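You operate a simulated robot arm through the tools that you are given. There is no shell and no other tool.

You run a simulated robot arm. Do the job below in one go: nothing can be reset, and whatever is moved stays where it is left.

## Task
Take the steel cup on the top of the long bench and put it away on the third air stand shelf from the left. Take the red tape roll from the top of the long bench and put it on the brown cardboard sheet there. Put the little coil marked "M76" from the top of the long bench on the green shelf of the coil rack and the little coil marked "W25" on top of the brown plain roll. Put the 2.5 spool from the top of the long bench on the cover board and the 3.2 spool on the yellow shelf of the coil rack. Lift the lower yellow bar open. The order is free. Set down upright: steel cup, spool.

Only the result counts: the job must be done as asked and must still hold three seconds after the hand-in. Knocking over, shifting, dropping, spilling or breaking anything else fails it. A push-on lid holds only when it is set on centred and level and pressed home; a screw cap is set on level and turned clockwise until tight. Flat cloth is picked up by pressing the open fingertips on it (5 to 10 N) and closing them slowly along it; thin cloth reads only 2 to 8 mm in the jaws.

## Robot
A 7-joint arm with a two-finger parallel gripper on a trunk, on a base that moves. Base frame: it is fixed to the floor where the robot stands at the start and does not move with it; the origin is under the middle of the robot, x ahead of it, y to its left, z up; the surface under the hand at the start is at about z = 820. Units: mm, degrees, N and s.
It reaches about 1058 mm from its shoulder. Its first joint turns from -166.0 to 166.0 degrees. Places, roughly: cardboard sheet (21x17x1 cm) [900, 100, 800]; cover board (35x27x1 cm) [900, 800, 800]; green shelf of the coil rack [1000, 4300, 1200]; little coil [750, 500, 750]; lower yellow bar [1200, 6000, 600]; plain roll [1000, -250, 1000]; red tape roll (5x5x3 cm) [900, 500, 800]; spool [1000, 1250, 1000]; steel cup (6x6x7 cm) [800, -200, 800]; third air stand shelf (17x18 cm) [-4340, 8280, 920]; yellow shelf of the coil rack [1000, 4300, 400]. Payload 4.4 kg.
The TCP is the grasp point between the finger pads, 23 mm short of the fingertips. In the tool frame z runs along the fingers and y along their closing line. The gripper opens to 94 mm. The fingers are 38 mm wide and 10 mm thick; the gripper's body (54 by 96 mm) begins 39 mm behind the TCP.
Orientation is told as [roll, pitch, yaw] about the base's x, y, z axes, in that order, counted from this pose: with the fingers straight down and closing along the base's y, the tool's x points along the base's -x, its y along +y and its z along -z.

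## Interface
- The arm moves only by the tool send_rows. Its argument "motion" is a list of rows, each a list of 3 entries, a list of its own where there are three numbers: the shift along the tool's x, y, z in units of 500 mm (1.0 is 500 mm), then the turn, a rotation vector about the tool's x, y, z in units of 180 degrees (1.0 is 180 degrees), then the opening, from 0 (shut) to 1 (fully open). In form: [[[dx, dy, dz], [ax, ay, az], hand], ...]. A call has 1 to 20 rows; each row is the pose to reach, as a shift and turn from the pose commanded when the call began, along the tool's axes at that moment. A call with a number of a shift or a turn outside -1 to 1 is refused whole. Each row takes 0.2 s and may step no farther than 50 mm and 8.6 degrees from the row before; otherwise, or with a gripper value out of range, the whole call is refused. Where a pose cannot be reached the arm comes as near as it can. A force on the tool above 40 N (or 10 N above the force at the start of the call, whichever is more), or a blocked arm, ends the call early, and 0.2 s more pass. Each finger travels about 108 mm/s and halts on what it meets, pressing with about 33 N; the grip force reading is that of the motor and also rises with nothing between the fingers. The clock runs only during rows and for 0.2 s after the last one: add rows that repeat a pose to give the fingers time. The reply holds the time, the measured pose of the TCP, the force on the tool along the base axes, the opening and the grip force, in the units named above and with some noise, with the torque about the TCP (base axes, N m) and any sound that the robot's microphone picked up.
- Cameras (640 x 400 px; columns grow to the right, rows downward): "scene" is now at [190.1, 230.2, 1467.4]; the picture's right is [-0.07, -1.00, 0.00], its down [-0.56, 0.04, -0.83] and it looks along [0.82, -0.06, -0.56] (base axes); focal length 272 px, centre (320, 200). "wrist" rides on the gripper at [86, 16, -74] in the tool frame; the picture's right is [-0.18, 0.98, 0.00], its down [-0.58, -0.11, -0.81] and it looks along [-0.79, -0.15, 0.59] (tool axes); focal length 243 px, centre (320, 200). There is no depth. A picture from a camera that has moved, and an enlarged one, comes with that camera's place and axes in the base frame and with its lens.
- camera(camera): a new picture of that camera. No time passes.
- base_move(legs): drives the robot by 1 to 6 legs, each [ahead, left, turn to the left] in mm, mm and degrees, along the robot's own axes; the way and the turn of a leg run together, so that a leg with both is an arc; at most 1500 mm and 180 degrees a leg. The arm and the cameras ride along, it lands a little off, and it stops where it bumps. It gives what a move gives.
- aim_head(pan, tilt): turns the head with the scene camera to pan (to the left, within 120 degrees either way) and tilt (down, from -29 to 69), counted from straight ahead of the robot. It gives what a move gives.
- enlarge(camera, box): a new picture of the part [left, top, right, bottom] of that camera's present view, enlarged. No time passes.
- sign_off(): hands the job in; it is judged then, once.

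Nothing tells you exact positions but the pictures and the camera data. Unless the task says otherwise, let go and move clear before handing in.

The tools are called after "Call:" as a command line: name --argument value ..., lists and objects as JSON in quotes. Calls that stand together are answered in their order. send_rows: Moves the arm, as the interface text tells. Its arguments: {"type":"object","properties":{"motion":{"type":"array","items":{"type":"array"}}},"required":["motion"]} The other tools are called the same way: base_move (legs) drives the base; aim_head (pan, tilt) turns the head that bears the scene camera; camera (camera) takes a picture; enlarge (camera, box) takes an enlarged picture of a part of a camera's view; sign_off () hands the job in.

At the start:

```text
time_s: 0.0
tool_pos: [601.2, 204.9, 1214.8]
tool_rot: [0.0, 0.1, 0.1]
contact_force: [-0.4, -0.9, -0.7]
torque: [0.04, 0.0, 0.0]
width: 93.8
grip_force: 0.1
robot x, y, heading: [-1.4, 0.1, 0.1]
head pan, tilt (commanded): [-3.9, 34.3]
```

scene: 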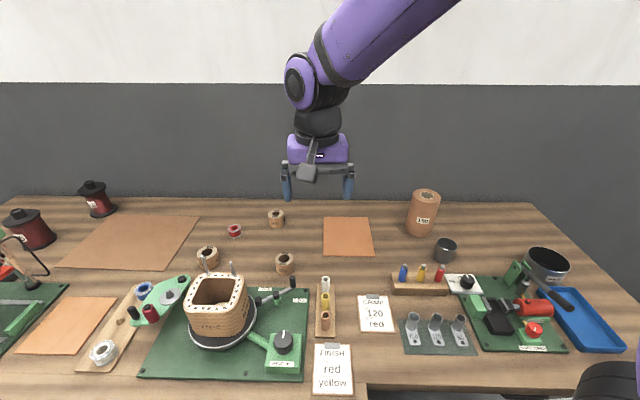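
wrist: 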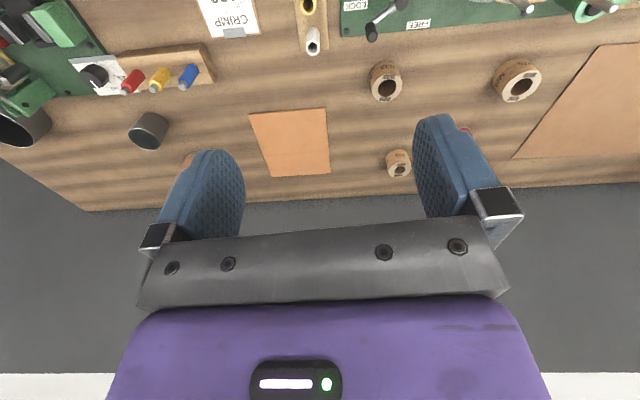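

I see the long bench with the small coils, tape roll, cardboard sheet, cup, plain roll and two spools on the far left. I will first look closer at the labels.

Call:
enlarge --camera "scene" --box '[180, 190, 340, 290]'

Call:
enlarge --camera "scene" --box '[0, 170, 160, 270]'

Call:
enlarge --camera "scene" --box '[310, 170, 470, 270]'

Call:
enlarge --camera "wrist" --box '[340, 40, 580, 190]'

```text
4.00 times, centred on (260, 240) of scene
camera zoom: at [190.1, 230.2, 1467.4], right [-0.07, -1.0, 0.0], down [-0.56, 0.04, -0.83], along [0.82, -0.06, -0.56], focal length 1088 px, centre (560, 40)
```

zoom: 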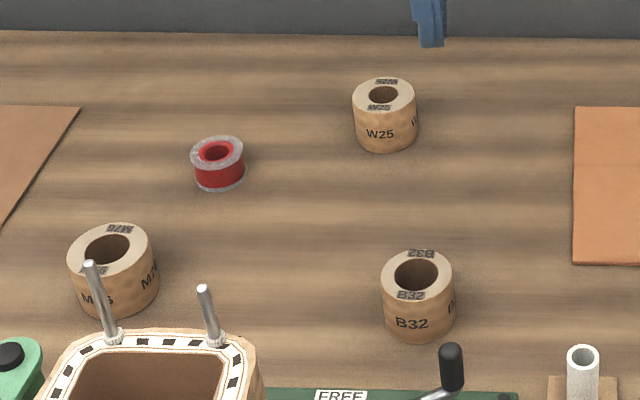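

```text
4.00 times, centred on (80, 220) of scene
camera zoom: at [190.1, 230.2, 1467.4], right [-0.07, -1.0, 0.0], down [-0.56, 0.04, -0.83], along [0.82, -0.06, -0.56], focal length 1088 px, centre (1280, 120)
```

zoom: 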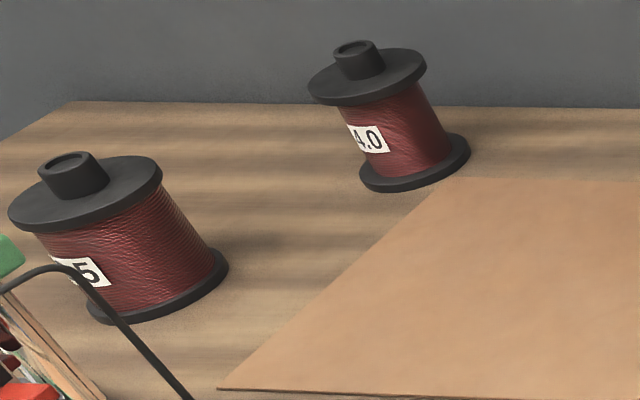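

```text
4.00 times, centred on (390, 220) of scene
camera zoom: at [190.1, 230.2, 1467.4], right [-0.07, -1.0, 0.0], down [-0.56, 0.04, -0.83], along [0.82, -0.06, -0.56], focal length 1088 px, centre (40, 120)
```

zoom: 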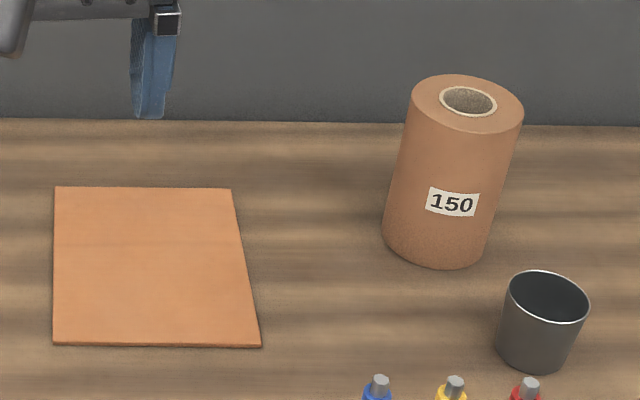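

```text
2.67 times, centred on (460, 115) of wrist
camera zoom: at [513.5, 221.4, 1288.6], right [0.18, 0.98, 0.0], down [0.58, -0.11, 0.81], along [0.79, -0.15, -0.59], focal length 647 px, centre (-53, 427)
```

zoom: 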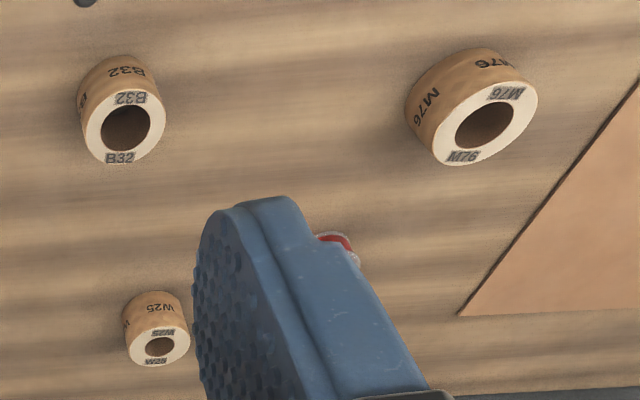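

The bench top carries W25 near (1003, 336), M76 near (805, 532), tape near (943, 479), cup near (768, -202) and plain roll near (930, -195). Next I look around with the head to find the other spools and the far stations.

Call:
aim_head --pan 45 --tilt 30

Call:
camera --camera "scene"

Call:
enlarge --camera "scene" --box '[0, 0, 320, 200]'

Call:
enlarge --camera "scene" --box '[320, 0, 640, 200]'

Call:
aim_head --pan 90 --tilt 20

Call:
camera --camera "scene"

Call:
enlarge --camera "scene" --box '[200, 50, 440, 200]'

```text
time_s: 1.2
tool_pos: [600.7, 206.1, 1213.3]
tool_rot: [0.0, 0.0, 0.0]
contact_force: [-0.3, -0.8, 0.0]
torque: [0.0, -0.01, 0.01]
width: 94.0
grip_force: 0.0
robot x, y, heading: [-0.7, 0.9, -0.0]
head pan, tilt (commanded): [45.0, 30.0]
```

```text
taken
camera scene: at [165.9, 300.1, 1474.2], right [0.71, -0.71, 0.0], down [-0.35, -0.35, -0.87], along [0.61, 0.61, -0.5], focal length 272 px, centre (320, 200)
```

scene: 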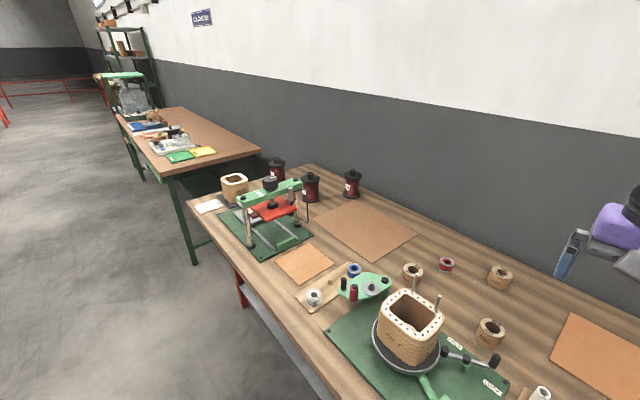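

```text
2.00 times, centred on (160, 100) of scene
camera zoom: at [165.9, 300.1, 1474.2], right [0.71, -0.71, 0.0], down [-0.35, -0.35, -0.87], along [0.61, 0.61, -0.5], focal length 544 px, centre (640, 400)
```

zoom: 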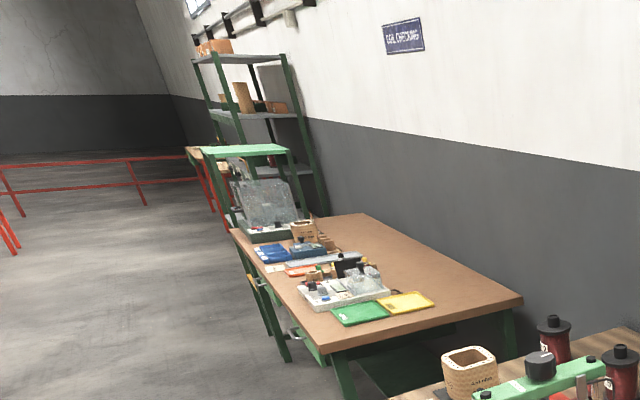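

```text
2.00 times, centred on (480, 100) of scene
camera zoom: at [165.9, 300.1, 1474.2], right [0.71, -0.71, 0.0], down [-0.35, -0.35, -0.87], along [0.61, 0.61, -0.5], focal length 544 px, centre (0, 400)
```

zoom: 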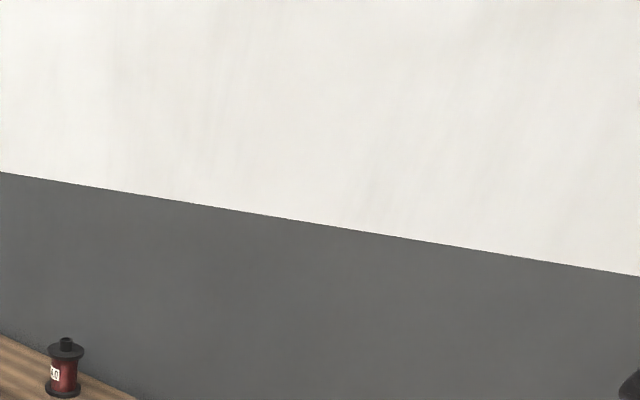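

```text
time_s: 2.3
tool_pos: [601.5, 205.8, 1213.8]
tool_rot: [0.0, 0.0, 0.0]
contact_force: [-0.7, -0.6, -0.5]
torque: [0.02, 0.01, 0.0]
width: 94.0
grip_force: 0.1
robot x, y, heading: [2.3, 1.8, 0.2]
head pan, tilt (commanded): [90.0, 20.0]
```

```text
taken
camera scene: at [102.0, 329.3, 1490.2], right [1.0, 0.0, 0.0], down [0.0, -0.34, -0.94], along [0.0, 0.94, -0.34], focal length 272 px, centre (320, 200)
```

scene: 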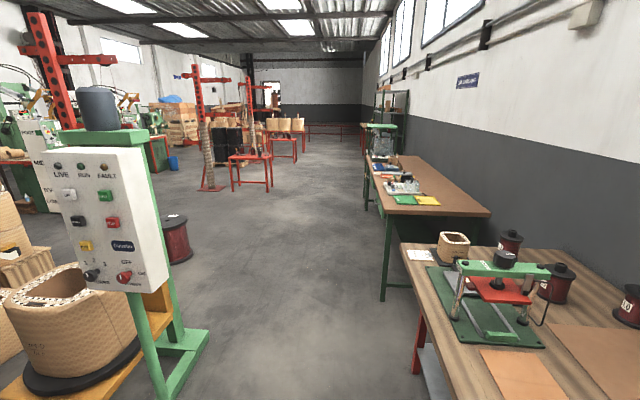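

```text
2.67 times, centred on (320, 125) of scene
camera zoom: at [102.0, 329.3, 1490.2], right [1.0, 0.0, 0.0], down [0.0, -0.34, -0.94], along [0.0, 0.94, -0.34], focal length 725 px, centre (320, 400)
```

zoom: 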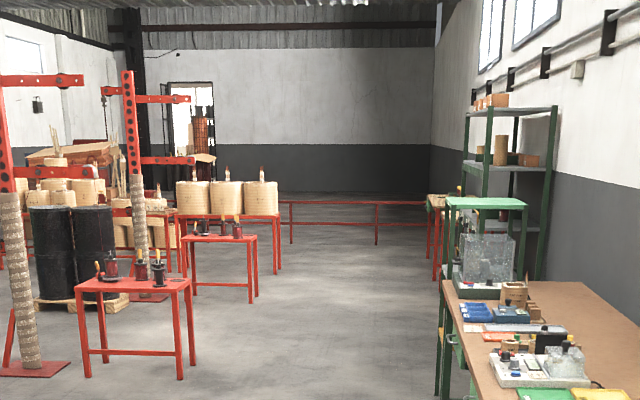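

The workshop is long; a rack and a test bench stand further along the wall at my left. I look closer at those areas.

Call:
enlarge --camera "scene" --box '[350, 80, 430, 130]'

Call:
enlarge --camera "scene" --box '[340, 110, 500, 210]'

Call:
enlarge --camera "scene" --box '[400, 220, 640, 370]'

Call:
enlarge --camera "scene" --box '[160, 60, 320, 160]'

Call:
enlarge --camera "scene" --box '[0, 60, 160, 160]'

Call:
aim_head --pan 118 --tilt 10

Call:
camera --camera "scene"

```text
8.00 times, centred on (390, 105) of scene
camera zoom: at [102.0, 329.3, 1490.2], right [1.0, 0.0, 0.0], down [0.0, -0.34, -0.94], along [0.0, 0.94, -0.34], focal length 2176 px, centre (-240, 960)
```

zoom: 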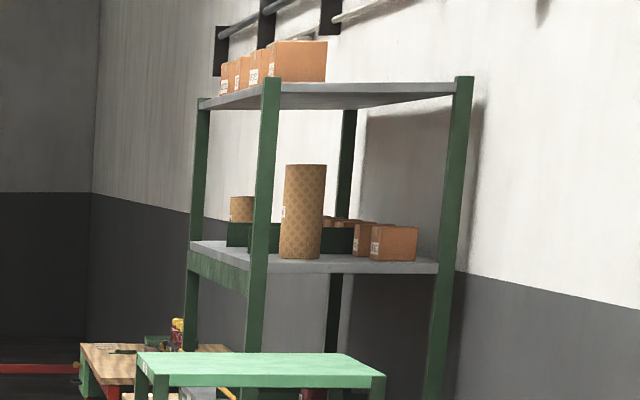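

```text
4.00 times, centred on (420, 160) of scene
camera zoom: at [102.0, 329.3, 1490.2], right [1.0, 0.0, 0.0], down [0.0, -0.34, -0.94], along [0.0, 0.94, -0.34], focal length 1088 px, centre (-80, 360)
```

zoom: 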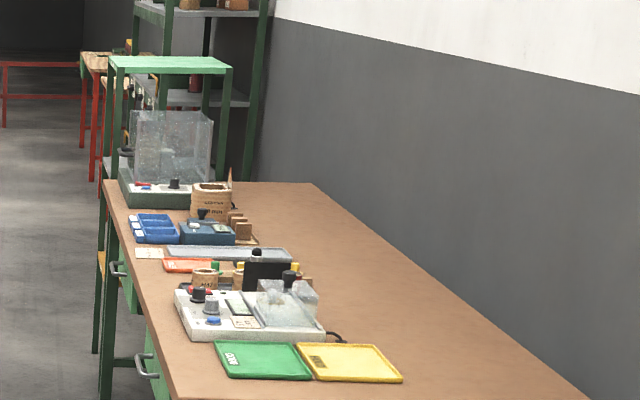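

```text
2.67 times, centred on (520, 295) of scene
camera zoom: at [102.0, 329.3, 1490.2], right [1.0, 0.0, 0.0], down [0.0, -0.34, -0.94], along [0.0, 0.94, -0.34], focal length 725 px, centre (-213, -53)
```

zoom: 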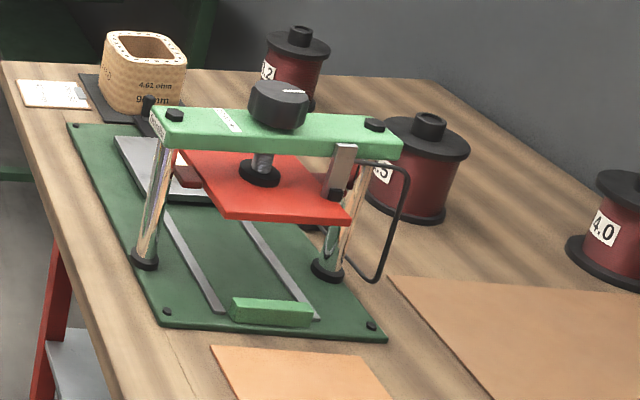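

```text
4.00 times, centred on (240, 110) of scene
camera zoom: at [102.0, 329.3, 1490.2], right [1.0, 0.0, 0.0], down [0.0, -0.34, -0.94], along [0.0, 0.94, -0.34], focal length 1088 px, centre (640, 560)
```

zoom: 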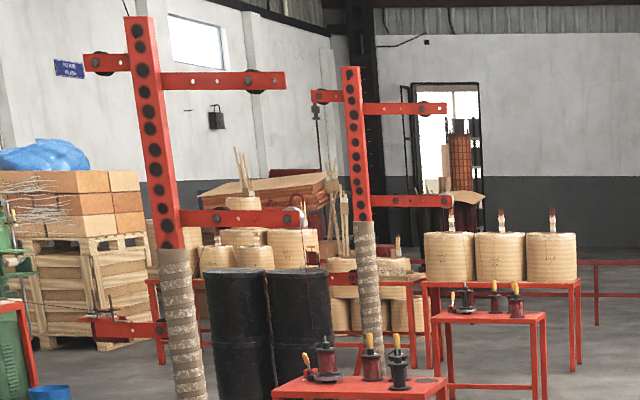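

```text
4.00 times, centred on (80, 110) of scene
camera zoom: at [102.0, 329.3, 1490.2], right [1.0, 0.0, 0.0], down [0.0, -0.34, -0.94], along [0.0, 0.94, -0.34], focal length 1088 px, centre (1280, 560)
```

zoom: 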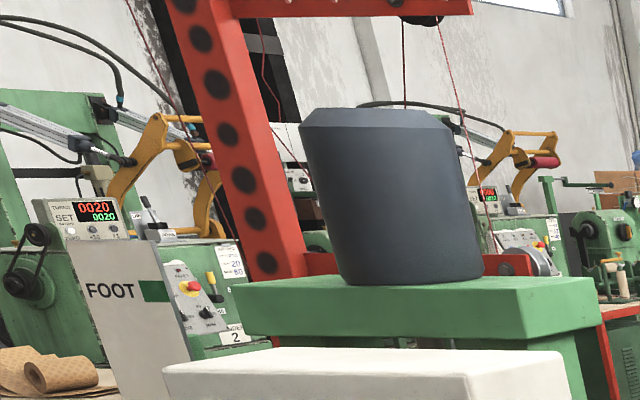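

```text
time_s: 3.2
tool_pos: [601.2, 204.6, 1214.5]
tool_rot: [-0.1, 0.0, 0.0]
contact_force: [0.5, -0.5, -0.7]
torque: [-0.03, -0.02, 0.05]
width: 93.9
grip_force: 0.0
robot x, y, heading: [0.8, 0.3, 0.1]
head pan, tilt (commanded): [118.0, 10.0]
```

```text
taken
camera scene: at [58.3, 318.3, 1506.5], right [0.88, 0.47, 0.0], down [0.08, -0.15, -0.98], along [-0.46, 0.87, -0.17], focal length 272 px, centre (320, 200)
```

scene: 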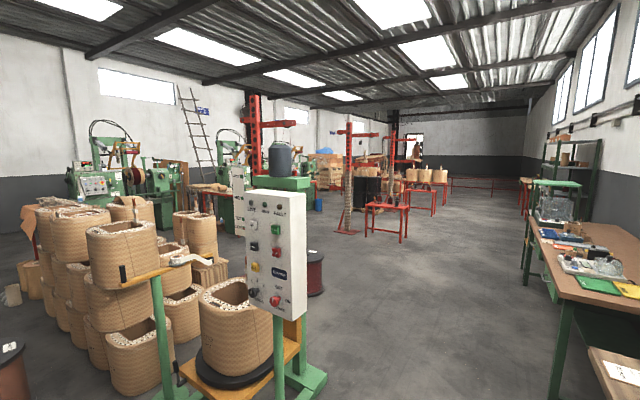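

The 2.5 spool stands right of the press, 3.2 behind it, 4.0 nearer the wall; the cover board is the large brown board. I start with the tape roll, moving the hand above it to look with the wrist camera.

Call:
send_rows --motion '[[[-0.06975, 0.06625, 0], [0, 0, 0], 1], [[-0.1395, 0.1325, 0], [0, 0, 0], 1], [[-0.20925, 0.19875, 0], [0, 0, 0], 1], [[-0.279, 0.265, 0], [0, 0, 0], 1], [[-0.34875, 0.33125, 0], [0, 0, 0], 1], [[-0.4185, 0.3975, 0], [0, 0, 0], 1], [[-0.48825, 0.46375, 0], [0, 0, 0], 1], [[-0.558, 0.53, 0], [0, 0, 0], 1], [[-0.558, 0.53, 0.09], [0, 0, 0], 1], [[-0.558, 0.53, 0.18], [0, 0, 0], 1], [[-0.558, 0.53, 0.27], [0, 0, 0], 1], [[-0.558, 0.53, 0.36], [0, 0, 0], 1], [[-0.558, 0.53, 0.44], [0, 0, 0], 1], [[-0.558, 0.53, 0.52], [0, 0, 0], 1]]'

Call:
camera --camera "wrist"

Call:
aim_head --pan 0 --tilt 40

Call:
camera --camera "scene"

```text
time_s: 6.2
tool_pos: [876.4, 468.5, 955.7]
tool_rot: [0.1, -0.1, 0.0]
contact_force: [-0.4, 0.8, 0.2]
torque: [0.03, -0.05, 0.04]
width: 94.0
grip_force: 0.0
robot x, y, heading: [-0.5, 0.3, 0.2]
head pan, tilt (commanded): [118.0, 10.0]
```

```text
taken
camera wrist: at [790.3, 484.1, 1030.0], right [0.18, 0.98, 0.0], down [0.58, -0.11, 0.81], along [0.79, -0.15, -0.59], focal length 243 px, centre (320, 200)
```

wrist: 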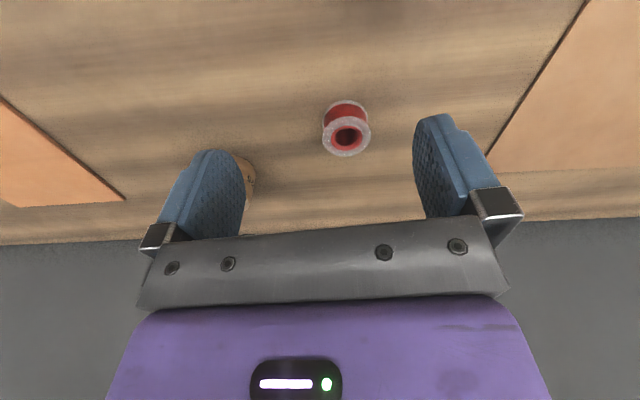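

```text
time_s: 8.2
tool_pos: [877.8, 467.4, 955.7]
tool_rot: [0.0, 0.1, -0.1]
contact_force: [0.9, -0.5, 0.9]
torque: [0.02, 0.03, 0.02]
width: 93.9
grip_force: 0.0
robot x, y, heading: [-0.8, -3.3, -0.1]
head pan, tilt (commanded): [0.0, 40.0]
```

```text
taken
camera scene: at [187.0, 236.3, 1458.8], right [0.0, -1.0, 0.0], down [-0.64, 0.0, -0.77], along [0.77, 0.0, -0.64], focal length 272 px, centre (320, 200)
```

scene: 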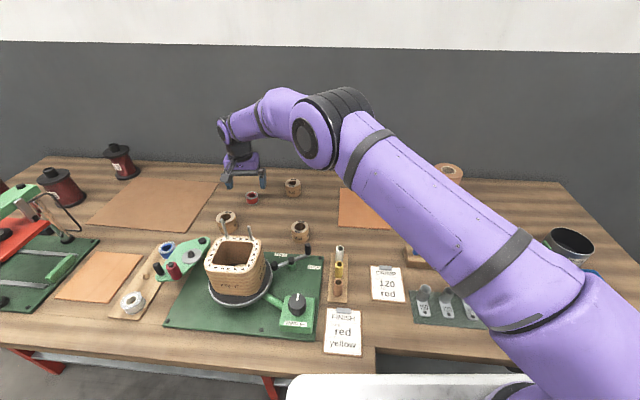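

The tape roll sits about 62 mm ahead and 12 mm left of the hand, standing flat. I move over it and check before going down.

Call:
send_rows --motion '[[[-0.062, 0.012, 0], [0, 0, 0], 1], [[-0.124, 0.024, 0], [0, 0, 0], 1], [[-0.124, 0.024, 0.06], [0, 0, 0], 1], [[-0.124, 0.024, 0.11], [0, 0, 0], 1], [[-0.124, 0.024, 0.11], [0, 0, 0], 1]]'

Call:
camera --camera "wrist"

```text
time_s: 9.4
tool_pos: [928.9, 467.2, 901.7]
tool_rot: [0.0, 0.0, 0.0]
contact_force: [0.4, 0.2, -0.8]
torque: [0.03, 0.0, -0.01]
width: 94.1
grip_force: 0.0
out of reach, approached as far as the arm can: row 2, 3, 4, 5
robot x, y, heading: [-0.8, -0.7, -0.1]
head pan, tilt (commanded): [0.0, 40.0]
```

```text
taken
camera wrist: at [840.8, 484.0, 976.2], right [0.18, 0.98, 0.0], down [0.58, -0.11, 0.81], along [0.79, -0.15, -0.59], focal length 243 px, centre (320, 200)
```

wrist: 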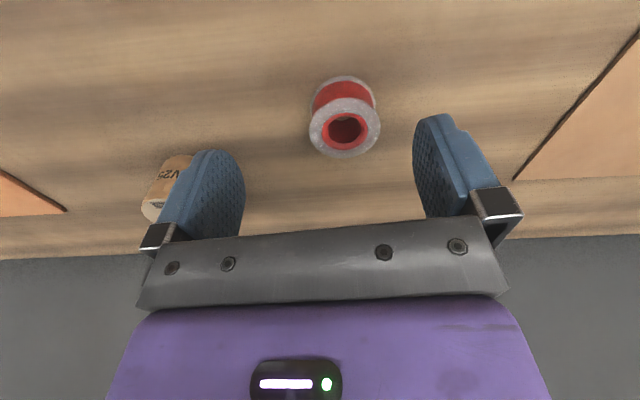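

The arm is at the end of its reach here, so the base must come nearer. I look down to see how much room there is between base and bench.

Call:
aim_head --pan 0 --tilt 69

Call:
camera --camera "scene"

Call:
aim_head --pan 60 --tilt 65

Call:
camera --camera "scene"

```text
time_s: 10.3
tool_pos: [927.1, 468.3, 900.5]
tool_rot: [-0.1, 0.0, 0.0]
contact_force: [-0.6, -0.4, -1.1]
torque: [0.02, -0.03, -0.01]
width: 93.8
grip_force: 0.1
robot x, y, heading: [0.8, -2.6, 0.0]
head pan, tilt (commanded): [0.0, 68.8]
```

```text
taken
camera scene: at [157.9, 236.3, 1422.7], right [0.0, -1.0, 0.0], down [-0.93, 0.0, -0.36], along [0.36, 0.0, -0.93], focal length 272 px, centre (320, 200)
```

scene: 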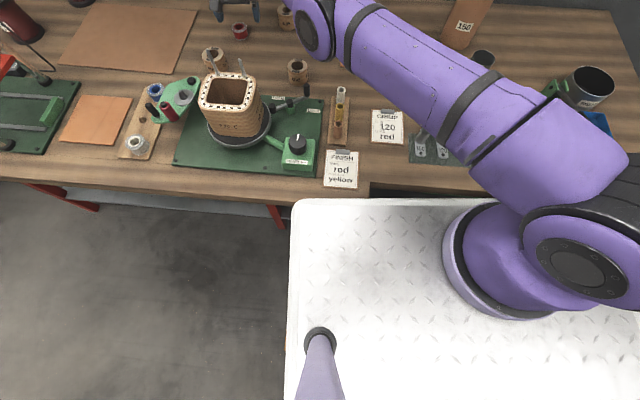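

```text
time_s: 11.6
tool_pos: [927.9, 468.0, 902.2]
tool_rot: [0.0, 0.1, 0.0]
contact_force: [0.4, 0.9, -0.4]
torque: [-0.01, 0.0, -0.02]
width: 93.8
grip_force: 0.1
robot x, y, heading: [3.2, 1.0, 0.0]
head pan, tilt (commanded): [60.0, 65.0]
```

```text
taken
camera scene: at [132.3, 288.8, 1426.5], right [0.87, -0.5, 0.0], down [-0.45, -0.78, -0.42], along [0.21, 0.37, -0.91], focal length 272 px, centre (320, 200)
```

scene: 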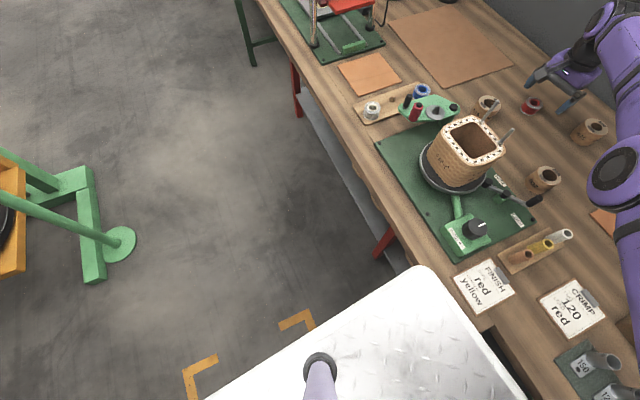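

The base deck is nearly against the bench edge, so I will slide along it to the left by about 330 mm, which puts W25, M76, tape, cardboard and plain roll all in reach. First I raise and draw back the hand.

Call:
send_rows --motion '[[[0.0, 0.0, -0.08], [0, 0, 0], 1], [[0.0, 0.0, -0.16], [0, 0, 0], 1], [[0.04, 0.0, -0.24], [0, 0, 0], 1], [[0.1, -0.03, -0.3], [0, 0, 0], 1], [[0.16, -0.07, -0.36], [0, 0, 0], 1], [[0.22, -0.12, -0.4], [0, 0, 0], 1], [[0.28, -0.18, -0.42], [0, 0, 0], 1], [[0.28, -0.26, -0.42], [0, 0, 0], 1], [[0.28, -0.34, -0.42], [0, 0, 0], 1]]'

Call:
base_move --legs '[[0, 330, 0]]'

Call:
camera --camera "wrist"

Call:
aim_head --pan 0 --tilt 40

Call:
camera --camera "scene"

```text
time_s: 13.6
tool_pos: [788.3, 299.6, 1109.6]
tool_rot: [0.0, 0.0, 0.1]
contact_force: [-0.1, 0.6, 0.1]
torque: [-0.06, 0.01, 0.0]
width: 94.1
grip_force: 0.0
robot x, y, heading: [0.0, -2.0, -0.2]
head pan, tilt (commanded): [60.0, 65.0]
```

```text
time_s: 15.8
tool_pos: [790.1, 629.7, 1109.4]
tool_rot: [-0.1, -0.1, -0.4]
contact_force: [-0.2, -0.2, -1.0]
torque: [0.0, -0.02, -0.02]
width: 93.9
grip_force: 0.0
robot x, y, heading: [2.2, 333.7, -0.4]
head pan, tilt (commanded): [60.0, 65.0]
```

```text
taken
camera wrist: at [703.9, 645.6, 1184.6], right [0.19, 0.98, 0.0], down [0.58, -0.11, 0.81], along [0.79, -0.15, -0.59], focal length 243 px, centre (320, 200)
```

wrist: 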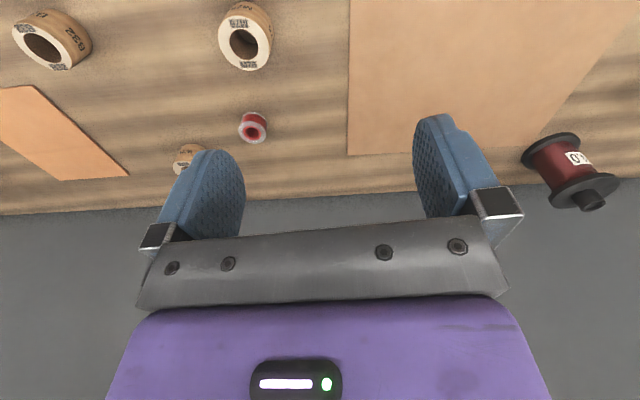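

```text
time_s: 17.1
tool_pos: [791.3, 628.5, 1109.3]
tool_rot: [0.0, 0.0, -0.3]
contact_force: [0.1, 0.3, -1.4]
torque: [0.0, 0.01, 0.01]
width: 93.9
grip_force: 0.0
robot x, y, heading: [0.4, 337.0, -0.4]
head pan, tilt (commanded): [0.0, 40.0]
```

```text
taken
camera scene: at [190.0, 570.6, 1458.8], right [-0.01, -1.0, 0.0], down [-0.64, 0.0, -0.77], along [0.77, -0.01, -0.64], focal length 272 px, centre (320, 200)
```

scene: 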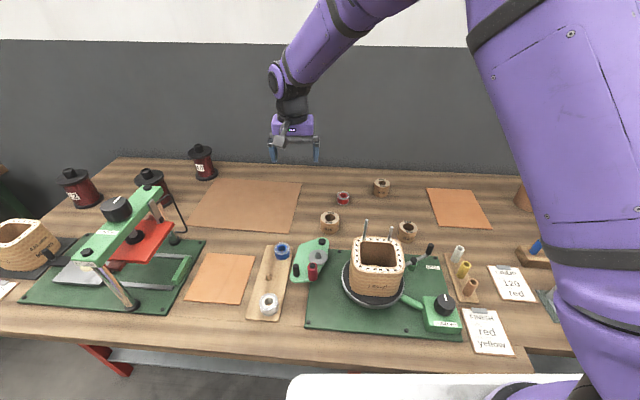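

The base is now at y about 335 and the tape is well in reach. I move above the tape roll.

Call:
send_rows --motion '[[[-0.049, -0.049, 0.053], [0, 0, 0], 1], [[-0.098, -0.098, 0.106], [0, 0, 0], 1], [[-0.147, -0.147, 0.159], [0, 0, 0], 1], [[-0.196, -0.196, 0.212], [0, 0, 0], 1], [[-0.245, -0.245, 0.265], [0, 0, 0], 1], [[-0.294, -0.294, 0.318], [0, 0, 0], 1], [[-0.294, -0.294, 0.39], [0, 0, 0], 1], [[-0.294, -0.294, 0.39], [0, 0, 0], 1]]'

Call:
camera --camera "wrist"

```text
time_s: 18.9
tool_pos: [937.4, 475.1, 915.8]
tool_rot: [0.1, 0.1, -0.3]
contact_force: [-0.4, -0.8, -0.2]
torque: [0.02, -0.02, 0.0]
width: 94.4
grip_force: 0.1
robot x, y, heading: [0.5, 334.7, -0.4]
head pan, tilt (commanded): [0.0, 40.0]
```

```text
taken
camera wrist: at [850.1, 493.0, 990.6], right [0.19, 0.98, 0.0], down [0.58, -0.11, 0.81], along [0.79, -0.15, -0.59], focal length 243 px, centre (320, 200)
```

wrist: 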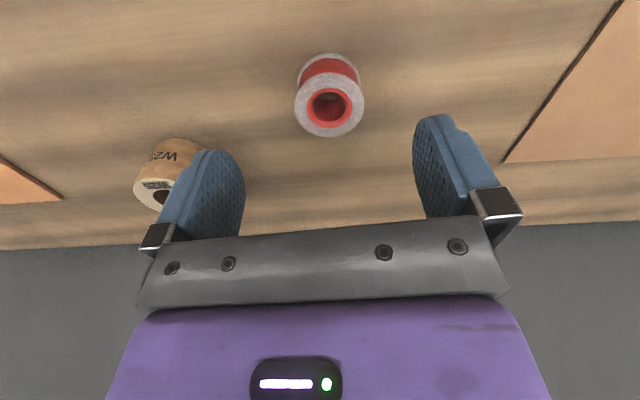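

The tape is 3 mm ahead and 6 mm left of the hand. I go down, grip it and lift.

Call:
send_rows --motion '[[[-0.006, 0.012, 0.05], [0, 0, 0], 1], [[-0.006, 0.012, 0.1], [0, 0, 0], 1], [[-0.006, 0.012, 0.134], [0, 0, 0], 1], [[-0.006, 0.012, 0.134], [0, 0, 0], 1], [[-0.006, 0.012, 0.134], [0, 0, 0], 0.3], [[-0.006, 0.012, 0.134], [0, 0, 0], 0.3], [[-0.006, 0.012, 0.134], [0, 0, 0], 0.3], [[-0.006, 0.012, 0.134], [0, 0, 0], 0.3]]'

Call:
camera --camera "wrist"

```text
time_s: 20.7
tool_pos: [940.6, 486.6, 849.0]
tool_rot: [0.0, 0.0, -0.3]
contact_force: [-0.3, 0.2, -0.2]
torque: [0.0, 0.0, -0.01]
width: 44.2
grip_force: 33.0
robot x, y, heading: [2.4, 331.6, -0.6]
head pan, tilt (commanded): [0.0, 40.0]
```

```text
taken
camera wrist: at [853.2, 502.9, 923.6], right [0.19, 0.98, 0.0], down [0.58, -0.11, 0.81], along [0.79, -0.15, -0.59], focal length 243 px, centre (320, 200)
```

wrist: 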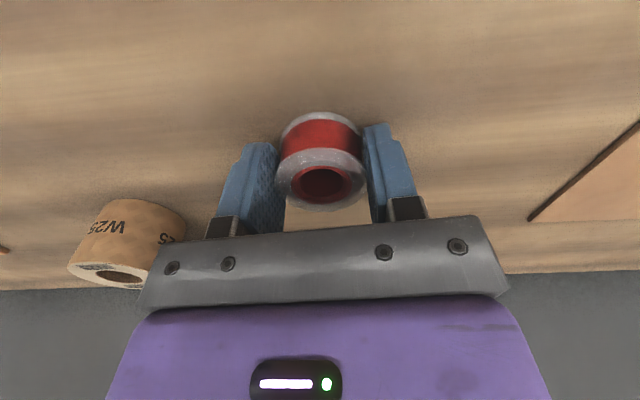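

The tape roll is gripped at its rim (44 mm). I lift it and carry it over the cardboard sheet near (900, 80).

Call:
send_rows --motion '[[[0, 0, -0.05], [0, 0, 0], 0.3], [[0, 0, -0.13], [0, 0, 0], 0.3], [[0, 0, -0.21], [0, 0, 0], 0.3], [[0.0089, -0.0896, -0.24], [0, 0, 0], 0.3], [[0.0178, -0.179, -0.24], [0, 0, 0], 0.3], [[0.0267, -0.2687, -0.24], [0, 0, 0], 0.3], [[0.0356, -0.3582, -0.24], [0, 0, 0], 0.3], [[0.0444, -0.4478, -0.24], [0, 0, 0], 0.3], [[0.0533, -0.5373, -0.24], [0, 0, 0], 0.3], [[0.0622, -0.6269, -0.24], [0, 0, 0], 0.3], [[0.0711, -0.7164, -0.24], [0, 0, 0], 0.3], [[0.08, -0.806, -0.24], [0, 0, 0], 0.3], [[0.08, -0.806, -0.17], [0, 0, 0], 0.3], [[0.08, -0.806, -0.1], [0, 0, 0], 0.3], [[0.08, -0.806, -0.1], [0, 0, 0], 0.3]]'

Call:
camera --camera "wrist"

Call:
camera --camera "scene"

```text
time_s: 23.9
tool_pos: [898.4, 83.8, 897.1]
tool_rot: [0.0, 0.0, -0.4]
contact_force: [-0.8, 0.3, 0.4]
torque: [0.0, 0.0, 0.0]
width: 44.1
grip_force: 33.4
robot x, y, heading: [1.0, 338.4, -0.6]
head pan, tilt (commanded): [0.0, 40.0]
```

```text
taken
camera wrist: at [810.5, 101.5, 971.2], right [0.19, 0.98, 0.0], down [0.58, -0.11, 0.81], along [0.79, -0.15, -0.59], focal length 243 px, centre (320, 200)
```

wrist: 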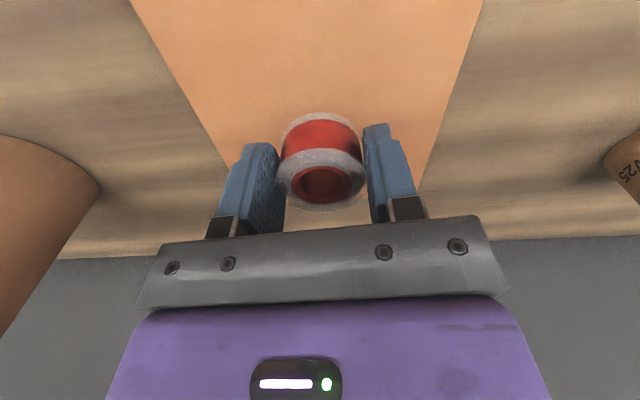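

```text
taken
camera scene: at [190.0, 570.4, 1458.8], right [-0.01, -1.0, 0.0], down [-0.64, 0.01, -0.77], along [0.77, -0.01, -0.64], focal length 272 px, centre (320, 200)
```

scene: 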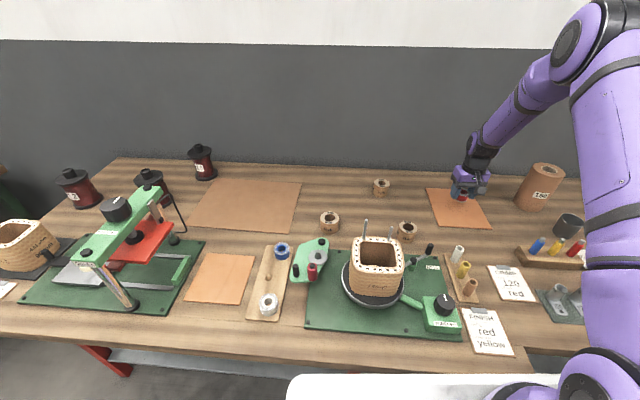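

The tape hangs over the cardboard sheet, well inside its edges. I lower it in small steps, feeling for contact.

Call:
send_rows --motion '[[[0, 0, 0.04], [0, 0, 0], 0.3], [[0, 0, 0.07], [0, 0, 0], 0.3], [[0, 0, 0.078], [0, 0, 0], 0.3], [[0, 0, 0.078], [0, 0, 0], 0.3]]'

Call:
camera --camera "wrist"

```text
time_s: 24.9
tool_pos: [898.1, 84.6, 857.7]
tool_rot: [0.1, -0.1, -0.4]
contact_force: [-0.7, 0.4, 0.2]
torque: [0.0, 0.0, -0.02]
width: 44.0
grip_force: 33.4
robot x, y, heading: [1.5, 335.2, -0.2]
head pan, tilt (commanded): [0.0, 40.0]
```

```text
taken
camera wrist: at [810.2, 100.5, 932.1], right [0.19, 0.98, 0.0], down [0.58, -0.11, 0.81], along [0.79, -0.15, -0.59], focal length 243 px, centre (320, 200)
```

wrist: 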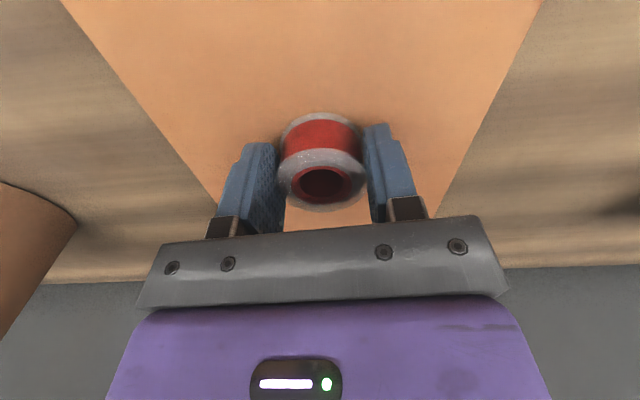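

No contact yet; I lower further in 2 mm steps.

Call:
send_rows --motion '[[[0, 0, 0.004], [0, 0, 0], 0.3], [[0, 0, 0.008], [0, 0, 0], 0.3], [[0, 0, 0.008], [0, 0, 0], 0.3]]'

Call:
send_rows --motion '[[[0, 0, 0.003], [0, 0, 0], 0.3], [[0, 0, 0.005], [0, 0, 0], 0.3], [[0, 0, 0.005], [0, 0, 0], 0.3]]'

```text
time_s: 25.7
tool_pos: [897.1, 83.9, 856.2]
tool_rot: [0.0, -0.1, -0.4]
contact_force: [-0.5, -0.4, 4.0]
torque: [-0.01, -0.07, 0.05]
width: 43.9
grip_force: 33.2
robot x, y, heading: [2.0, 336.3, -0.6]
head pan, tilt (commanded): [0.0, 40.0]
```

```text
time_s: 26.5
tool_pos: [897.5, 82.4, 852.2]
tool_rot: [0.0, -0.1, -0.5]
contact_force: [4.7, -2.2, 14.2]
torque: [0.05, -0.22, -0.03]
width: 43.8
grip_force: 32.4
robot x, y, heading: [-2.9, 338.2, -0.5]
head pan, tilt (commanded): [0.0, 40.0]
```

Contact is made (14 N). I open the fingers and lift clear.

Call:
send_rows --motion '[[[0, 0, -0.004], [0, 0, 0], 0.3], [[0, 0, -0.004], [0, 0, 0], 0.5], [[0, 0, -0.004], [0, 0, 0], 0.8], [[0, 0, -0.004], [0, 0, 0], 1], [[0, 0, -0.004], [0, 0, 0], 1], [[0, 0, -0.05], [0, 0, 0], 1], [[0, 0, -0.14], [0, 0, 0], 1], [[0, 0, -0.23], [0, 0, 0], 1], [[0, 0, -0.25], [0, 0, 0], 1]]'

Call:
camera --camera "wrist"

Call:
camera --camera "scene"

```text
time_s: 28.5
tool_pos: [897.8, 84.4, 975.8]
tool_rot: [0.0, 0.0, -0.5]
contact_force: [-0.3, -0.2, -0.6]
torque: [0.02, 0.03, 0.0]
width: 93.9
grip_force: 0.0
robot x, y, heading: [1.4, 335.2, -0.3]
head pan, tilt (commanded): [0.0, 40.0]
```

```text
taken
camera wrist: at [810.1, 100.7, 1050.3], right [0.19, 0.98, 0.0], down [0.58, -0.11, 0.81], along [0.79, -0.15, -0.59], focal length 243 px, centre (320, 200)
```

wrist: 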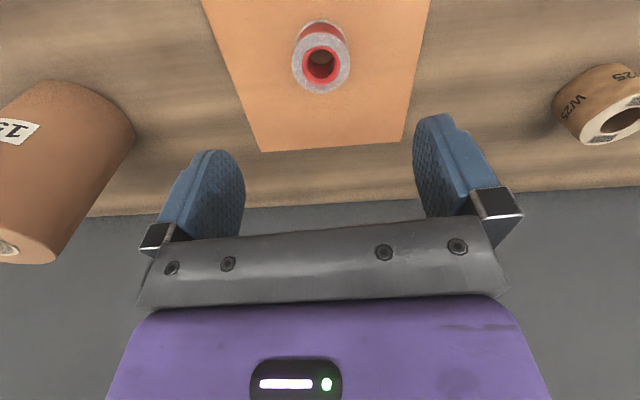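

```text
taken
camera scene: at [190.3, 570.4, 1458.8], right [-0.01, -1.0, 0.0], down [-0.64, 0.0, -0.77], along [0.77, -0.01, -0.64], focal length 272 px, centre (320, 200)
```

scene: 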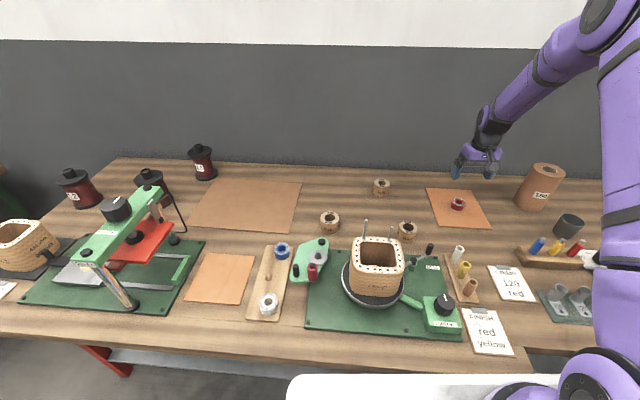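

The tape roll rests on the cardboard sheet. Now I go to the coil W25 near (997, 338).

Call:
send_rows --motion '[[[-0.029, 0.085, 0], [0, 0, 0], 1], [[-0.058, 0.17, 0], [0, 0, 0], 1], [[-0.087, 0.254, 0], [0, 0, 0], 1], [[-0.116, 0.339, 0], [0, 0, 0], 1], [[-0.145, 0.424, 0], [0, 0, 0], 1], [[-0.174, 0.508, 0.0], [0, 0, 0], 1], [[-0.174, 0.508, 0.07], [0, 0, 0], 1], [[-0.174, 0.508, 0.07], [0, 0, 0], 1]]'

Call:
camera --camera "wrist"

```text
time_s: 30.3
tool_pos: [985.2, 338.1, 942.8]
tool_rot: [0.0, 0.1, -0.4]
contact_force: [0.3, -0.1, 0.9]
torque: [0.03, -0.01, -0.02]
width: 93.9
grip_force: 0.1
robot x, y, heading: [2.5, 334.6, -0.4]
head pan, tilt (commanded): [0.0, 40.0]
```

```text
taken
camera wrist: at [898.9, 355.7, 1018.0], right [0.19, 0.98, 0.0], down [0.58, -0.11, 0.81], along [0.79, -0.15, -0.59], focal length 243 px, centre (320, 200)
```

wrist: 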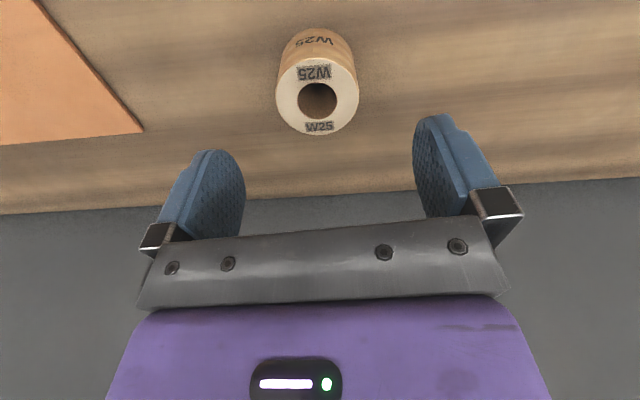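

W25 is 46 mm high and about 54 mm wide. I go down around it and grip it.

Call:
send_rows --motion '[[[-0.012, -0.004, 0.06], [0, 0, 0], 1], [[-0.012, -0.004, 0.12], [0, 0, 0], 1], [[-0.012, -0.004, 0.18], [0, 0, 0], 1], [[-0.012, -0.004, 0.186], [0, 0, 0], 1], [[-0.012, -0.004, 0.186], [0, 0, 0], 1]]'

Call:
camera --camera "wrist"

```text
time_s: 31.5
tool_pos: [991.3, 335.5, 849.2]
tool_rot: [0.0, -0.1, -0.4]
contact_force: [0.5, -0.1, 0.9]
torque: [0.02, 0.0, -0.01]
width: 94.1
grip_force: 0.1
robot x, y, heading: [0.5, 337.2, -0.3]
head pan, tilt (commanded): [0.0, 40.0]
```

```text
taken
camera wrist: at [904.9, 352.7, 923.9], right [0.19, 0.98, 0.0], down [0.58, -0.11, 0.81], along [0.79, -0.15, -0.59], focal length 243 px, centre (320, 200)
```

wrist: 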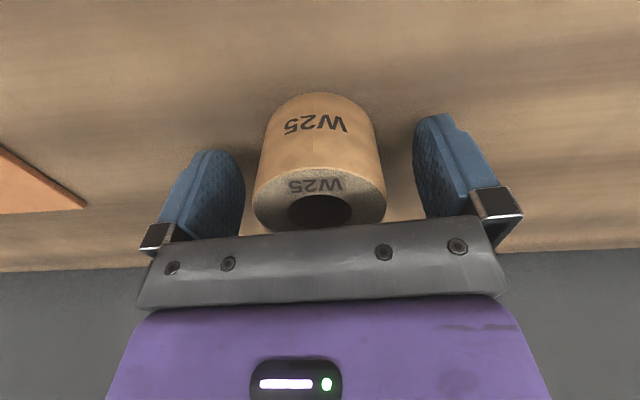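

The coil is between the fingers; I close, then lift.

Call:
send_rows --motion '[[[0, 0, 0], [0, 0, 0], 0.8], [[0, 0, 0], [0, 0, 0], 0.5], [[0, 0, 0], [0, 0, 0], 0.4], [[0, 0, 0], [0, 0, 0], 0.4], [[0, 0, -0.04], [0, 0, 0], 0.4], [[0, 0, -0.1], [0, 0, 0], 0.4], [[0, 0, -0.19], [0, 0, 0], 0.4], [[0, 0, -0.28], [0, 0, 0], 0.4], [[0, 0, -0.37], [0, 0, 0], 0.4], [[0, 0, -0.42], [0, 0, 0], 0.4], [[0, 0, -0.42], [0, 0, 0], 0.4]]'

Call:
camera --camera "wrist"

Call:
enlarge --camera "scene" --box '[420, 130, 640, 267]'

```text
time_s: 33.9
tool_pos: [994.4, 337.2, 1061.1]
tool_rot: [0.1, 0.1, -0.5]
contact_force: [0.1, 0.0, -1.3]
torque: [-0.01, 0.0, -0.05]
width: 56.4
grip_force: 32.8
robot x, y, heading: [4.7, 336.3, -0.5]
head pan, tilt (commanded): [0.0, 40.0]
```

```text
taken
camera wrist: at [906.5, 353.9, 1135.7], right [0.19, 0.98, 0.0], down [0.58, -0.11, 0.81], along [0.79, -0.15, -0.59], focal length 243 px, centre (320, 200)
```

wrist: 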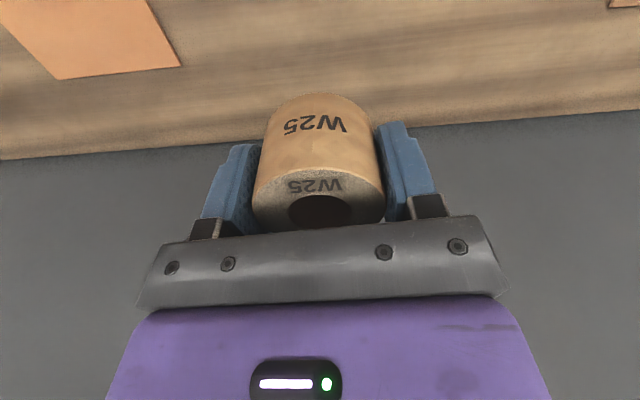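

```text
2.91 times, centred on (530, 198) of scene
camera zoom: at [190.2, 570.5, 1458.8], right [-0.01, -1.0, 0.0], down [-0.64, 0.0, -0.77], along [0.77, -0.01, -0.64], focal length 791 px, centre (-291, 204)
```

zoom: 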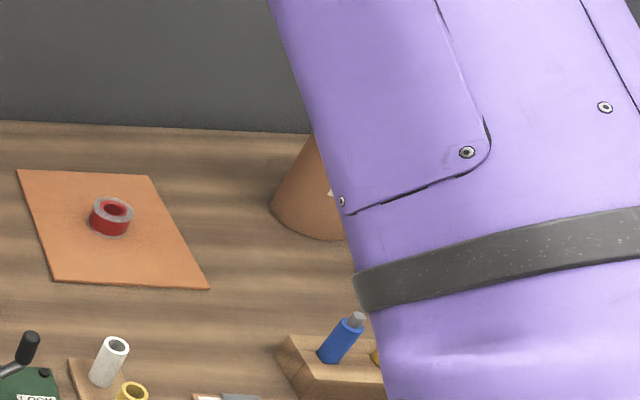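

The coil is centred in the grip (56 mm wide). I carry it toward the plain roll and stop short to measure the roll's top.

Call:
send_rows --motion '[[[0.0285, -0.09175, -0.0035], [0, 0, 0], 0.4], [[0.057, -0.1835, -0.007], [0, 0, 0], 0.4], [[0.0855, -0.27525, -0.0105], [0, 0, 0], 0.4], [[0.114, -0.367, -0.014], [0, 0, 0], 0.4], [[0.1425, -0.45875, -0.0175], [0, 0, 0], 0.4], [[0.171, -0.5505, -0.021], [0, 0, 0], 0.4], [[0.1995, -0.64225, -0.0245], [0, 0, 0], 0.4], [[0.228, -0.734, -0.028], [0, 0, 0], 0.4], [[0.228, -0.734, -0.028], [0, 0, 0], 0.4]]'

Call:
camera --camera "wrist"

Call:
camera --camera "scene"

```text
time_s: 35.9
tool_pos: [874.8, -34.5, 1070.2]
tool_rot: [-0.1, 0.1, -0.3]
contact_force: [0.4, 0.9, -2.0]
torque: [-0.03, 0.01, 0.0]
width: 56.7
grip_force: 32.6
robot x, y, heading: [1.2, 335.6, -0.5]
head pan, tilt (commanded): [0.0, 40.0]
```

```text
taken
camera wrist: at [787.5, -17.6, 1145.5], right [0.19, 0.98, 0.0], down [0.58, -0.11, 0.81], along [0.79, -0.15, -0.59], focal length 243 px, centre (320, 200)
```

wrist: 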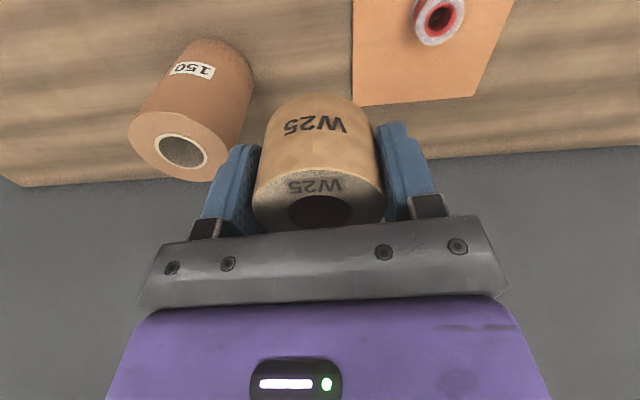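

```text
taken
camera scene: at [190.2, 570.3, 1458.8], right [-0.01, -1.0, 0.0], down [-0.64, 0.01, -0.77], along [0.77, -0.01, -0.64], focal length 272 px, centre (320, 200)
```

scene: 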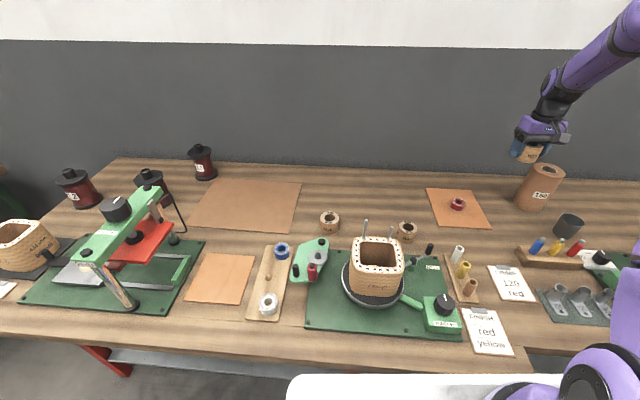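

The roll's top is in view; I enlarge it to measure its centre.

Call:
enlarge --camera "wrist" --box '[80, 20, 280, 145]'

Call:
enlarge --camera "wrist" --box '[110, 85, 254, 175]'

Call:
enlarge --camera "scene" --box '[480, 130, 608, 210]'

```text
3.20 times, centred on (180, 82) of wrist
camera zoom: at [787.5, -17.6, 1145.5], right [0.19, 0.98, 0.0], down [0.58, -0.11, 0.81], along [0.79, -0.15, -0.59], focal length 776 px, centre (768, 576)
```

zoom: 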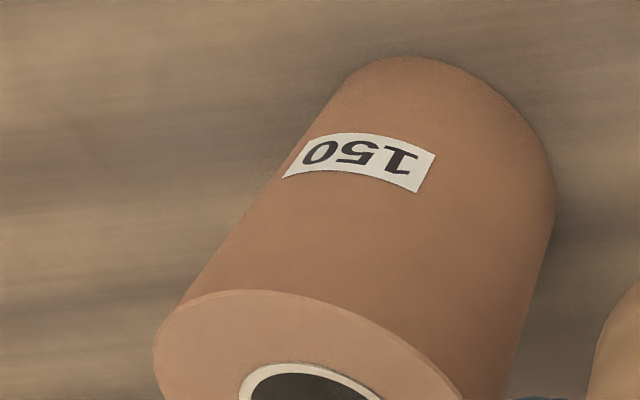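

```text
4.44 times, centred on (182, 130) of wrist
camera zoom: at [787.5, -17.6, 1145.5], right [0.19, 0.98, 0.0], down [0.58, -0.11, 0.81], along [0.79, -0.15, -0.59], focal length 1078 px, centre (933, 511)
```

zoom: 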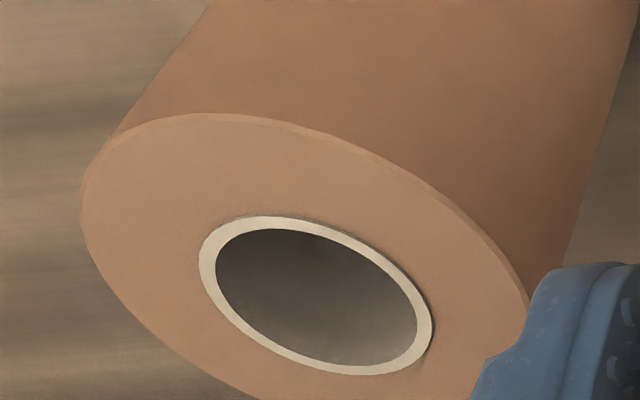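

```text
5.00 times, centred on (544, 170) of scene
camera zoom: at [190.2, 570.3, 1458.8], right [-0.01, -1.0, 0.0], down [-0.64, 0.01, -0.77], along [0.77, -0.01, -0.64], focal length 1360 px, centre (-800, 350)
```

zoom: 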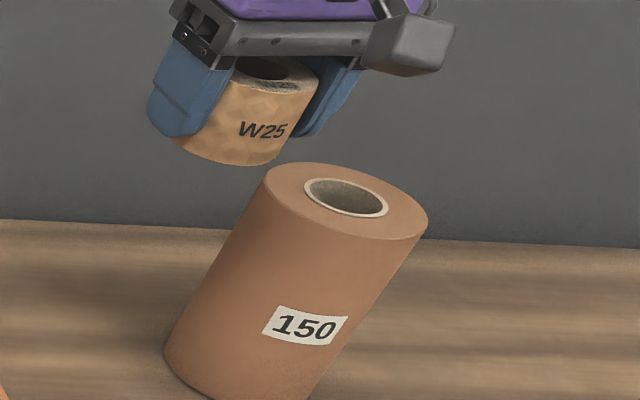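

I estimate the roll top at about (924, -184, 966). I take a second view from 60 mm lower to pin its height.

Call:
send_rows --motion '[[[0, 0, 0.06], [0, 0, 0], 0.4], [[0, 0, 0.12], [0, 0, 0], 0.4], [[0, 0, 0.12], [0, 0, 0], 0.4]]'

Call:
enlarge --camera "wrist" --box '[60, 110, 252, 230]'

```text
time_s: 36.7
tool_pos: [876.6, -34.6, 1011.9]
tool_rot: [0.0, 0.0, -0.4]
contact_force: [0.4, 0.1, -2.1]
torque: [-0.02, -0.02, 0.0]
width: 56.2
grip_force: 33.6
robot x, y, heading: [0.3, 332.9, -0.5]
head pan, tilt (commanded): [0.0, 40.0]
```

```text
3.33 times, centred on (156, 170) of wrist
camera zoom: at [789.9, -16.9, 1086.4], right [0.19, 0.98, 0.0], down [0.58, -0.11, 0.81], along [0.79, -0.15, -0.59], focal length 809 px, centre (867, 300)
```

zoom: 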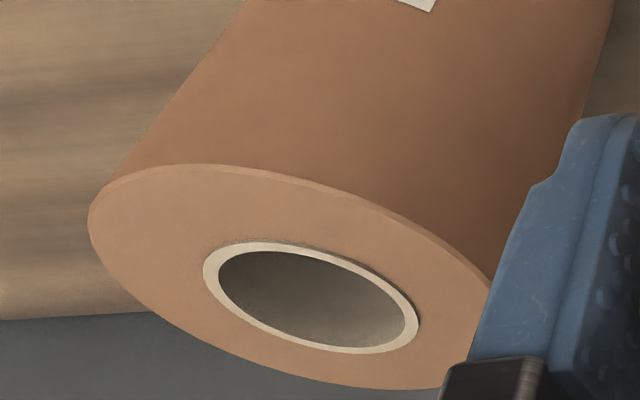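

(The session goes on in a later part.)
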